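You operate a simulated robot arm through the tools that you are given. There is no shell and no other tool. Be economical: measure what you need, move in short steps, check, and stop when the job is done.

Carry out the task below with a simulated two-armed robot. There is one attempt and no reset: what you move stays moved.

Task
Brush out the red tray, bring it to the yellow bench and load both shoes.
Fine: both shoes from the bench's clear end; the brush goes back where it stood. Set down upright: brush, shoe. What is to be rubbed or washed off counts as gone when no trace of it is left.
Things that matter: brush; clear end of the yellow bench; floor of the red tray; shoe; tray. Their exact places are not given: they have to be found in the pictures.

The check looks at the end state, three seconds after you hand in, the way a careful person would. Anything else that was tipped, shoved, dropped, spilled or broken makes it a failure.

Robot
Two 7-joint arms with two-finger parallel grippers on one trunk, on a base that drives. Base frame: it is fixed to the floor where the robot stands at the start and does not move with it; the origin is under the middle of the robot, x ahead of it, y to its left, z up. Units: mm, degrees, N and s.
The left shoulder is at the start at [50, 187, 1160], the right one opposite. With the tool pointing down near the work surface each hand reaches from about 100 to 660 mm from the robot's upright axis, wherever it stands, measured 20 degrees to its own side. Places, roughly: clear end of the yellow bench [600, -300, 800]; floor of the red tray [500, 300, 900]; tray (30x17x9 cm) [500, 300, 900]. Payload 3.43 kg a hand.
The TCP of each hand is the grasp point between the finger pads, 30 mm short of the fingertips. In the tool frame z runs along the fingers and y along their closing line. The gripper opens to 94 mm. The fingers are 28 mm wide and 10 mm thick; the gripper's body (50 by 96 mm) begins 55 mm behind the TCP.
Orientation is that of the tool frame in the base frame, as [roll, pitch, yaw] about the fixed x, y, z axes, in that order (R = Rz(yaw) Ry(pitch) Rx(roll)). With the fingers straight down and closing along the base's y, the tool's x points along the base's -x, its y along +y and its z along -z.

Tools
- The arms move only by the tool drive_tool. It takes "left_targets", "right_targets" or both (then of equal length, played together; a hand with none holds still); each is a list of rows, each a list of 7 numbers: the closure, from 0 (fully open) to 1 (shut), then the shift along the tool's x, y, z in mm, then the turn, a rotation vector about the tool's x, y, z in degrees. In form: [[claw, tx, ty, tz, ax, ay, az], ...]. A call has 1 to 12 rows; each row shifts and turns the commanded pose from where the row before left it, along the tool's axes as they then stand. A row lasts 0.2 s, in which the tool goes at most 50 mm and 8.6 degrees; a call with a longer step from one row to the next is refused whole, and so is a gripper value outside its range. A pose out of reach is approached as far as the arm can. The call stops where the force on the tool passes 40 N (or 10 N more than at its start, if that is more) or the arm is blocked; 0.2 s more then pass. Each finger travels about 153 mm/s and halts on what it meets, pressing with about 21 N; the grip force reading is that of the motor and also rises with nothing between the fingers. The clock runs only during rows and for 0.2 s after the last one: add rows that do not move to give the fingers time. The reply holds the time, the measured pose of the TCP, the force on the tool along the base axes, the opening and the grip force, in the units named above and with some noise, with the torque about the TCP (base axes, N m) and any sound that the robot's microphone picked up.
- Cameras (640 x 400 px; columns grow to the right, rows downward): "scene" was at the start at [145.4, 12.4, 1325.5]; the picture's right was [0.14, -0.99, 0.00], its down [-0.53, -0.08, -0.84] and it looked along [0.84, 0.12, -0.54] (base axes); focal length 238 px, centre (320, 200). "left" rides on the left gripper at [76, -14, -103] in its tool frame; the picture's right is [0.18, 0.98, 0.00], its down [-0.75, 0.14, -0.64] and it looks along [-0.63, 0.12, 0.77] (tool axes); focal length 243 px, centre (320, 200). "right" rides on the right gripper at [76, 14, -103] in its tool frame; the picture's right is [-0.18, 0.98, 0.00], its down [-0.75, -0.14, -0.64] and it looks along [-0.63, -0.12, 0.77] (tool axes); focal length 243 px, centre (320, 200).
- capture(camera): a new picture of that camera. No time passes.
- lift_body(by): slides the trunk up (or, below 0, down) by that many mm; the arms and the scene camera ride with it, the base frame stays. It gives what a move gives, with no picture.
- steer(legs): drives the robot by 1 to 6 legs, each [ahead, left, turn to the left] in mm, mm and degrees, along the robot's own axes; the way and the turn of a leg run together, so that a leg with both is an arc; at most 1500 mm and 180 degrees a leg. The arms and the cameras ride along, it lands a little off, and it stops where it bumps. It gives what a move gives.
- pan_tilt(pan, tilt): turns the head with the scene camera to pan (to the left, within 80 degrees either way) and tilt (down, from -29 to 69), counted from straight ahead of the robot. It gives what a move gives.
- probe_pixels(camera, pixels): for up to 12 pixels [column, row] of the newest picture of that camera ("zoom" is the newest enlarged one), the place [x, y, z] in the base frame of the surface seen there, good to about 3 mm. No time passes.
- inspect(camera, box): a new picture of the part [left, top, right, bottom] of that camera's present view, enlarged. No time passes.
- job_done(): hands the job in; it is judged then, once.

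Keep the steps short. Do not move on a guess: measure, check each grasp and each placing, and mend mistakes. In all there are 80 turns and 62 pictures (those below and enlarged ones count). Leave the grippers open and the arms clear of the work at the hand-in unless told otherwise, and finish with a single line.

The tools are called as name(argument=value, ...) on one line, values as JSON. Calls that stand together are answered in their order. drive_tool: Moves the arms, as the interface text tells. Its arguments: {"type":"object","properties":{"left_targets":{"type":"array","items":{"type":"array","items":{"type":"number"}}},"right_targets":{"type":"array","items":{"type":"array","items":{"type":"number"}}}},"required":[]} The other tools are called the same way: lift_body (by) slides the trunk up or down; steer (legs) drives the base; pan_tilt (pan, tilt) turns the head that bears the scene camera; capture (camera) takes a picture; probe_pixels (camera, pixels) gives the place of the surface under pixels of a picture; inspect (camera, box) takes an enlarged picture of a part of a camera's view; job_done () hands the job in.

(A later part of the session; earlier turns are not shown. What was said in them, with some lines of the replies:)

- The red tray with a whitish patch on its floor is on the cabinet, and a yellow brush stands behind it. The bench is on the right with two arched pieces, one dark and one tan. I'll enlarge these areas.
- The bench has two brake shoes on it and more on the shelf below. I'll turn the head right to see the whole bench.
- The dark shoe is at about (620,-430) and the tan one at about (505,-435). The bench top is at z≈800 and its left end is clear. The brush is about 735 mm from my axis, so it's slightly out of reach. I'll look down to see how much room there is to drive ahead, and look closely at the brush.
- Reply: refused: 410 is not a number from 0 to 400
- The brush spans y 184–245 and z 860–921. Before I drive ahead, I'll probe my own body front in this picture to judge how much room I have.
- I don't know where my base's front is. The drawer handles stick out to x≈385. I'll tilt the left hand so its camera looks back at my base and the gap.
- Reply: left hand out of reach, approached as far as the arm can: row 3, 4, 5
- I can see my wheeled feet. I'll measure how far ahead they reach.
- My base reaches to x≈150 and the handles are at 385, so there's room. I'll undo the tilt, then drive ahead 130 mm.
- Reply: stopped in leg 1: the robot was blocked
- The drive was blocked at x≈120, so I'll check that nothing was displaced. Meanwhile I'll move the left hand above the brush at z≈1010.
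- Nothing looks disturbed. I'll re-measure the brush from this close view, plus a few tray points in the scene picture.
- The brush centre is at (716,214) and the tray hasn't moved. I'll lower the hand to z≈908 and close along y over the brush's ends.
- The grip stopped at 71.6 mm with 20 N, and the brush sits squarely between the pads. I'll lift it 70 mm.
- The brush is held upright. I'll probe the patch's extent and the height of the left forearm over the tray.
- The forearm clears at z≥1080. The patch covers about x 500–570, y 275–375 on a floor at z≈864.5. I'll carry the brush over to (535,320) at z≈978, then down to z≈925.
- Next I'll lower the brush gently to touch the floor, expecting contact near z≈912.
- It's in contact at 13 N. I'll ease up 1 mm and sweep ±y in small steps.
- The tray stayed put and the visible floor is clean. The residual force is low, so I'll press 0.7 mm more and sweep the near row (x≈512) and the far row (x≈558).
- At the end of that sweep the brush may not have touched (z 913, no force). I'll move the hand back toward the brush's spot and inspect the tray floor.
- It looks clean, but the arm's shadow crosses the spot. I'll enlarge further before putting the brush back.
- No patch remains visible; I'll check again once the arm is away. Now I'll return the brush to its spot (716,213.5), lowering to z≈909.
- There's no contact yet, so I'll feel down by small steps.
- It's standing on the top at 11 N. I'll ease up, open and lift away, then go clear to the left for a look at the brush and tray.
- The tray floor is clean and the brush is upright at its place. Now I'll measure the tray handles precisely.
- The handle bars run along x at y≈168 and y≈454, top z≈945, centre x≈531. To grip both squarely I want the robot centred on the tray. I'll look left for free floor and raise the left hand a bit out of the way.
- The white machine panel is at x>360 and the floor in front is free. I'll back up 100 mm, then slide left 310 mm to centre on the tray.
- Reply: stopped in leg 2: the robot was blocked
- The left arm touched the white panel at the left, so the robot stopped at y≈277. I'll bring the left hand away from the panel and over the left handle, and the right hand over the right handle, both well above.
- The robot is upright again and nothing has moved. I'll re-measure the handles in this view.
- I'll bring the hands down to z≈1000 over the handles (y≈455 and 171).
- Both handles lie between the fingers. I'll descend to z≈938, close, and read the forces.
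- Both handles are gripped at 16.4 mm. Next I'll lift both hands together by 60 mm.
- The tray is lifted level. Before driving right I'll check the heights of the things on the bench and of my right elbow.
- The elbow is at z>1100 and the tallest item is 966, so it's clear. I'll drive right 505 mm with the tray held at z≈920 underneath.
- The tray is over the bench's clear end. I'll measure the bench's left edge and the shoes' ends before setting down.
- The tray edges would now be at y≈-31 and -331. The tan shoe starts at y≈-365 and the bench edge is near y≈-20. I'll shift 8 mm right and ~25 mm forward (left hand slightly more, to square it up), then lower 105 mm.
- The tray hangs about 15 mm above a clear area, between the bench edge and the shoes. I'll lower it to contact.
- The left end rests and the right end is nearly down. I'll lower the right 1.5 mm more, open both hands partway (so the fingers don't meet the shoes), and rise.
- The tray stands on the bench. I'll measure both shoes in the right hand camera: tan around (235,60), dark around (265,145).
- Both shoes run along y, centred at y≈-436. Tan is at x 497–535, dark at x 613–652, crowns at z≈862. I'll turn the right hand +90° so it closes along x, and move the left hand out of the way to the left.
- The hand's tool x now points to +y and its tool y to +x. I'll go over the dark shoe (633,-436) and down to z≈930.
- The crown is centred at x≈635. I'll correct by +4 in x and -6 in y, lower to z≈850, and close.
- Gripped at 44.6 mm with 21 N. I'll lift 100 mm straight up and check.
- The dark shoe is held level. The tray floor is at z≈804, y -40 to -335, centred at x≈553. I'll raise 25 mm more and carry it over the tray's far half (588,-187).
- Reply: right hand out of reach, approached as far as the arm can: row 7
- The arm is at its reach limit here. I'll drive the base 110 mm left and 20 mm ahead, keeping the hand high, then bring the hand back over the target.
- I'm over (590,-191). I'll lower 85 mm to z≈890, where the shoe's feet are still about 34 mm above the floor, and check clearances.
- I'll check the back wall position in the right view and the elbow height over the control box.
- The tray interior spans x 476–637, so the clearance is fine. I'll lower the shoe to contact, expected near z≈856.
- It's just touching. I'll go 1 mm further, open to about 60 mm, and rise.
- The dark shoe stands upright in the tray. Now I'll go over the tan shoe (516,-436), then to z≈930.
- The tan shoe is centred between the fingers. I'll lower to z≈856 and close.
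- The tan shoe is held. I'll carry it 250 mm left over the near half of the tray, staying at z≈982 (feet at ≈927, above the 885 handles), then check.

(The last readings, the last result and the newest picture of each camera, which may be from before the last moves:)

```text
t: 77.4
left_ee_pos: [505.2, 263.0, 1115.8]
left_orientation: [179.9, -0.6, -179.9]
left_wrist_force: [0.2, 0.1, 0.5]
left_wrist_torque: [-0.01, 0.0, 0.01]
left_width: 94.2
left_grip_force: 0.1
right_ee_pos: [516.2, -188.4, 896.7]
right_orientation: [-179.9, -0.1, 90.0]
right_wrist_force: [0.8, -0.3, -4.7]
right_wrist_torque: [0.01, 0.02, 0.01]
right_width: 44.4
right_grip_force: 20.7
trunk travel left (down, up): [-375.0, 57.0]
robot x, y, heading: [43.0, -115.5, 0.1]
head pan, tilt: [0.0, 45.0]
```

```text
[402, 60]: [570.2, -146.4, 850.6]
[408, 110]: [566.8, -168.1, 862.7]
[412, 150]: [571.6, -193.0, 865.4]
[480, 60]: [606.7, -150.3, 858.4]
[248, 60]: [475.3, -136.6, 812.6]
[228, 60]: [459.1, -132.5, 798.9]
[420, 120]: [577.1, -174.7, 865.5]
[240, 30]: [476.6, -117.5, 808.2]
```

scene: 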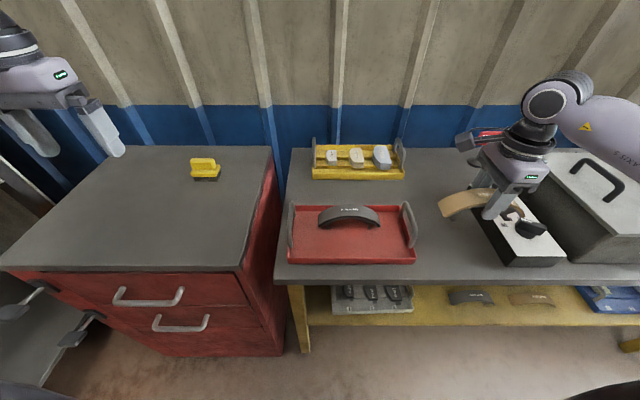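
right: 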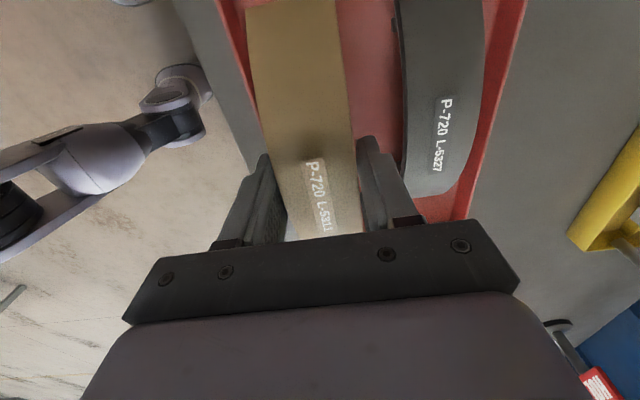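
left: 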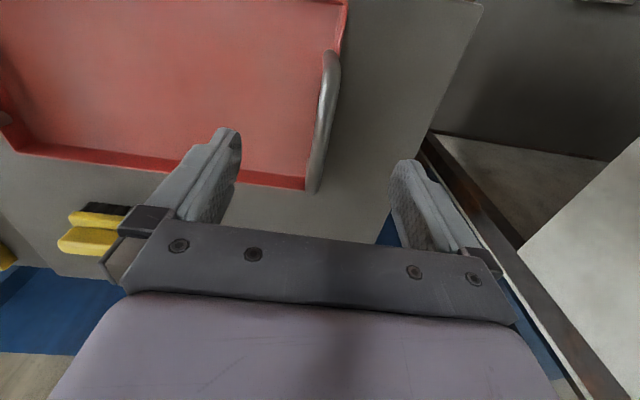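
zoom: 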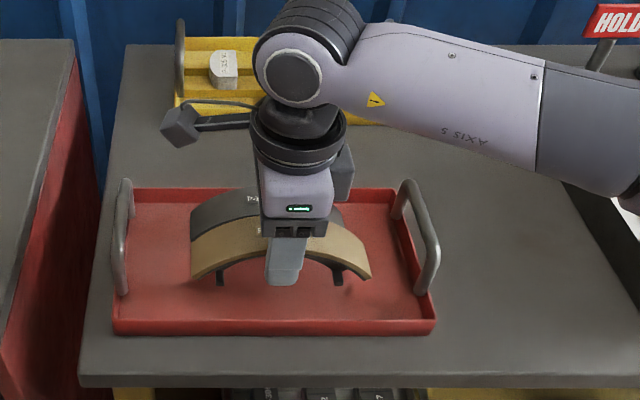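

The dark shoe's near edge is at x≈567. My far finger's outer side is at ≈548 and the front one at ≈484 against the wall at 476, so both are clear. I'll lower to contact near z≈859.

drive_tool(right_targets=[[0.8, 0, 0, 15, 0, 0, 0], [0.8, 0, 0, 14, 0, 0, 0], [0.8, 0, 0, 4, 0, 0, 0], [0.8, 0, 0, 3, 0, 0, 0], [0.8, 0, 0, 1, 0, 0, 0], [0.8, 0, 0, 0, 0, 0, 0]])

```text
t: 78.8
left_ee_pos: [504.6, 261.1, 1115.3]
left_orientation: [179.9, -0.7, -180.0]
left_wrist_force: [0.4, 1.1, 0.1]
left_wrist_torque: [-0.01, 0.0, 0.05]
left_width: 93.9
left_grip_force: 0.1
right_ee_pos: [517.4, -189.3, 862.9]
right_orientation: [180.0, 0.1, 90.0]
right_wrist_force: [-0.9, -1.4, -4.2]
right_wrist_torque: [0.02, 0.01, -0.02]
right_width: 44.3
right_grip_force: 20.8
trunk travel left (down, up): [-375.0, 57.0]
robot x, y, heading: [42.8, -113.3, 0.4]
head pan, tilt: [0.0, 45.0]
```

There's no contact yet (still -4 N), so I'll continue down in 1 mm steps.

drive_tool(right_targets=[[0.8, 0, 0, 1.5, 0, 0, 0], [0.8, 0, 0, 1.5, 0, 0, 0], [0.8, 0, 0, 1, 0, 0, 0], [0.8, 0, 0, 0, 0, 0, 0]])

```text
t: 79.8
left_ee_pos: [505.3, 261.4, 1115.3]
left_orientation: [179.9, -0.7, 179.9]
left_wrist_force: [0.8, 0.7, 0.3]
left_wrist_torque: [-0.01, 0.01, -0.01]
left_width: 93.9
left_grip_force: 0.0
right_ee_pos: [515.8, -189.0, 859.9]
right_orientation: [-179.9, 0.0, 90.0]
right_wrist_force: [0.7, 0.2, -4.5]
right_wrist_torque: [0.0, 0.02, 0.01]
right_width: 44.5
right_grip_force: 21.8
trunk travel left (down, up): [-375.0, 57.0]
robot x, y, heading: [42.6, -112.3, 0.2]
head pan, tilt: [0.0, 45.0]
```

drive_tool(right_targets=[[0.8, 0, 0, 1, 0, 0, 0], [0.8, 0, 0, 1, 0, 0, 0], [0.8, 0, 0, 0.5, 0, 0, 0], [0.8, 0, 0, 0, 0, 0, 0]])

```text
t: 80.8
left_ee_pos: [505.0, 261.3, 1115.1]
left_orientation: [179.9, -0.7, -180.0]
left_wrist_force: [0.5, 0.3, 0.6]
left_wrist_torque: [0.01, 0.0, 0.02]
left_width: 93.8
left_grip_force: 0.0
right_ee_pos: [517.0, -188.3, 857.2]
right_orientation: [179.8, -0.1, 89.9]
right_wrist_force: [5.2, -3.3, 12.6]
right_wrist_torque: [0.04, 0.05, 0.04]
right_width: 44.1
right_grip_force: 21.0
trunk travel left (down, up): [-375.0, 57.0]
robot x, y, heading: [39.1, -114.0, 0.2]
head pan, tilt: [0.0, 45.0]
```

It's down at 12 N. I'll ease 1 mm, open to only about 54 mm, and rise.

drive_tool(right_targets=[[0.8, 0, 0, -1, 0, 0, 0], [0.5, 0, 0, 0, 0, 0, 0], [0.43, 0, 0, 0, 0, 0, 0], [0.43, 0, 0, 0, 0, 0, 0], [0.43, 0, 0, -20, 0, 0, 0], [0.43, 0, 0, -30, 0, 0, 0], [0.43, 0, 0, -40, 0, 0, 0], [0.43, 0, 0, -40, 0, 0, 0], [0, 0, 0, -40, 0, 0, 0], [0, 0, 0, -40, 0, 0, 0]])

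steer(legs=[[-200, 0, 0]])

capture(camera="scene")

inspect(camera="scene", box=[250, 100, 490, 260])

```text
t: 83.0
left_ee_pos: [504.8, 262.3, 1116.2]
left_orientation: [180.0, -0.7, 180.0]
left_wrist_force: [0.4, 0.1, 0.0]
left_wrist_torque: [0.0, -0.02, 0.01]
left_width: 94.1
left_grip_force: 0.1
right_ee_pos: [514.2, -184.5, 1066.2]
right_orientation: [-179.9, 0.1, 90.0]
right_wrist_force: [0.1, 0.3, -0.7]
right_wrist_torque: [0.01, 0.0, -0.02]
right_width: 93.9
right_grip_force: 0.0
trunk travel left (down, up): [-375.0, 57.0]
robot x, y, heading: [42.5, -117.3, -0.0]
head pan, tilt: [0.0, 45.0]
```

```text
t: 84.6
left_ee_pos: [302.3, 262.1, 1115.5]
left_orientation: [179.9, -0.7, -180.0]
left_wrist_force: [-0.1, -0.1, 1.2]
left_wrist_torque: [0.02, -0.02, -0.02]
left_width: 93.9
left_grip_force: 0.1
right_ee_pos: [312.1, -183.8, 1065.4]
right_orientation: [-179.8, 0.0, 90.1]
right_wrist_force: [-0.9, 0.1, -0.4]
right_wrist_torque: [-0.01, -0.02, 0.0]
right_width: 94.3
right_grip_force: 0.1
trunk travel left (down, up): [-375.0, 57.0]
robot x, y, heading: [-159.3, -118.6, 0.1]
head pan, tilt: [0.0, 45.0]
```

```text
11 pictures are left
```

scene: 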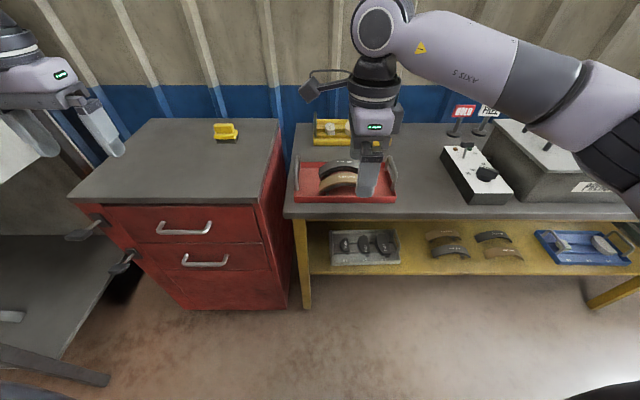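

```text
2.50 times, centred on (370, 180) of scene
```

zoom: 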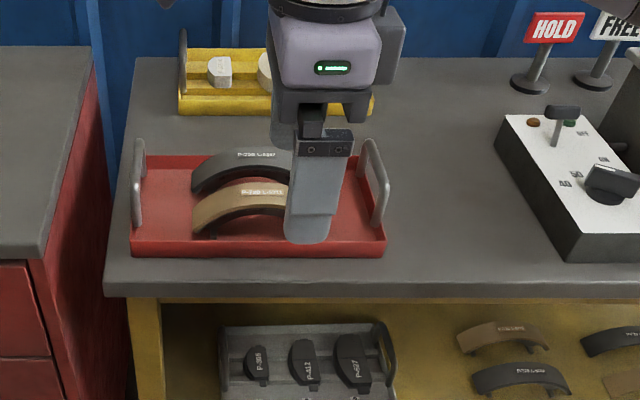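

Both shoes are in the tray. I'll move the right hand aside and take one last look at the shoes, the tray floor and the brush.

drive_tool(right_targets=[[0, -45, 0, -5, 0, 0, 0], [0, -45, 0, 0, 0, 0, 0], [0, -45, 0, 0, 0, 0, 0], [0, -45, 0, 0, 0, 0, 0], [0, 0, 0, 0, 0, 0, 0]])

inspect(camera="scene", box=[280, 110, 420, 220])

inspect(camera="scene", box=[190, 110, 270, 160])

probe_pixels(camera="zoom", pixels=[[200, 200], [350, 200], [270, 130], [260, 220], [330, 130], [215, 130], [380, 170]])

```text
t: 85.8
left_ee_pos: [302.8, 262.2, 1115.3]
left_orientation: [179.9, -0.7, -180.0]
left_wrist_force: [-0.7, -0.1, 0.6]
left_wrist_torque: [0.0, 0.0, 0.0]
left_width: 94.0
left_grip_force: 0.0
right_ee_pos: [315.7, -364.5, 1073.8]
right_orientation: [-179.9, 0.1, 90.2]
right_wrist_force: [0.3, 0.9, -0.7]
right_wrist_torque: [-0.04, 0.03, -0.02]
right_width: 93.9
right_grip_force: 0.0
trunk travel left (down, up): [-375.0, 57.0]
robot x, y, heading: [-159.4, -114.2, 0.1]
head pan, tilt: [0.0, 45.0]
```

```text
3.64 times, centred on (350, 165) of scene
```

zoom: 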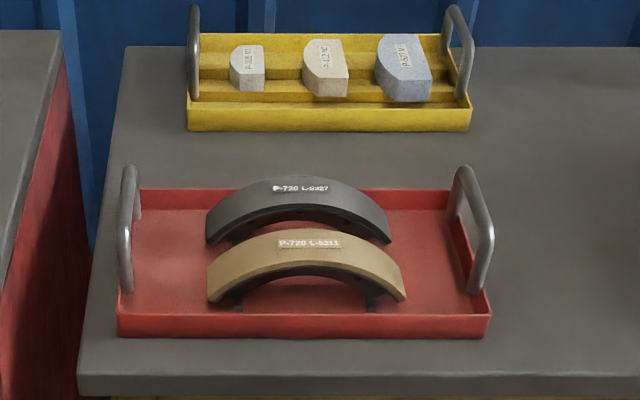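

```text
8.00 times, centred on (230, 135) of scene
```

zoom: 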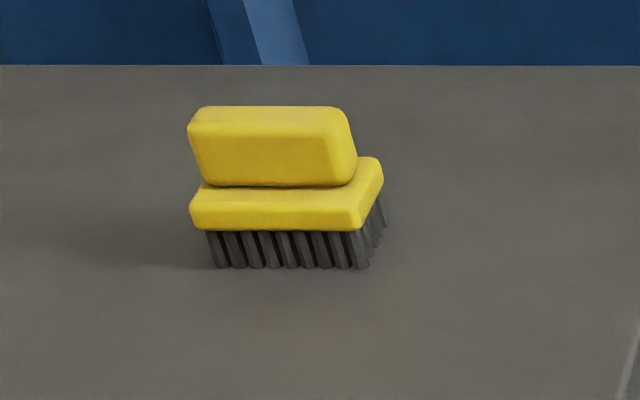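

```text
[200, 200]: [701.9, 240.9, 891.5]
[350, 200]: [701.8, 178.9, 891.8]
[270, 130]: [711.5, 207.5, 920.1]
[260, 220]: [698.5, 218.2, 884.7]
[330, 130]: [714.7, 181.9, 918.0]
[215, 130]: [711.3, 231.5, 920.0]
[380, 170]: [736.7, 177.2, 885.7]
```

The tray is clean and on the bench, both shoes stand upright in it, and the brush is upright at its original spot. The grippers are open and the arms are clear, so I'll hand in.

job_done()

```text
The job is handed in.
```

I brushed the red tray clean, set it on the yellow bench's clear end with both shoes upright in it, and put the brush back where it stood, within about 3 mm; on the way the left arm touched the white panel, and an earlier drive was stopped by something unseen, but nothing looked moved in the pictures.
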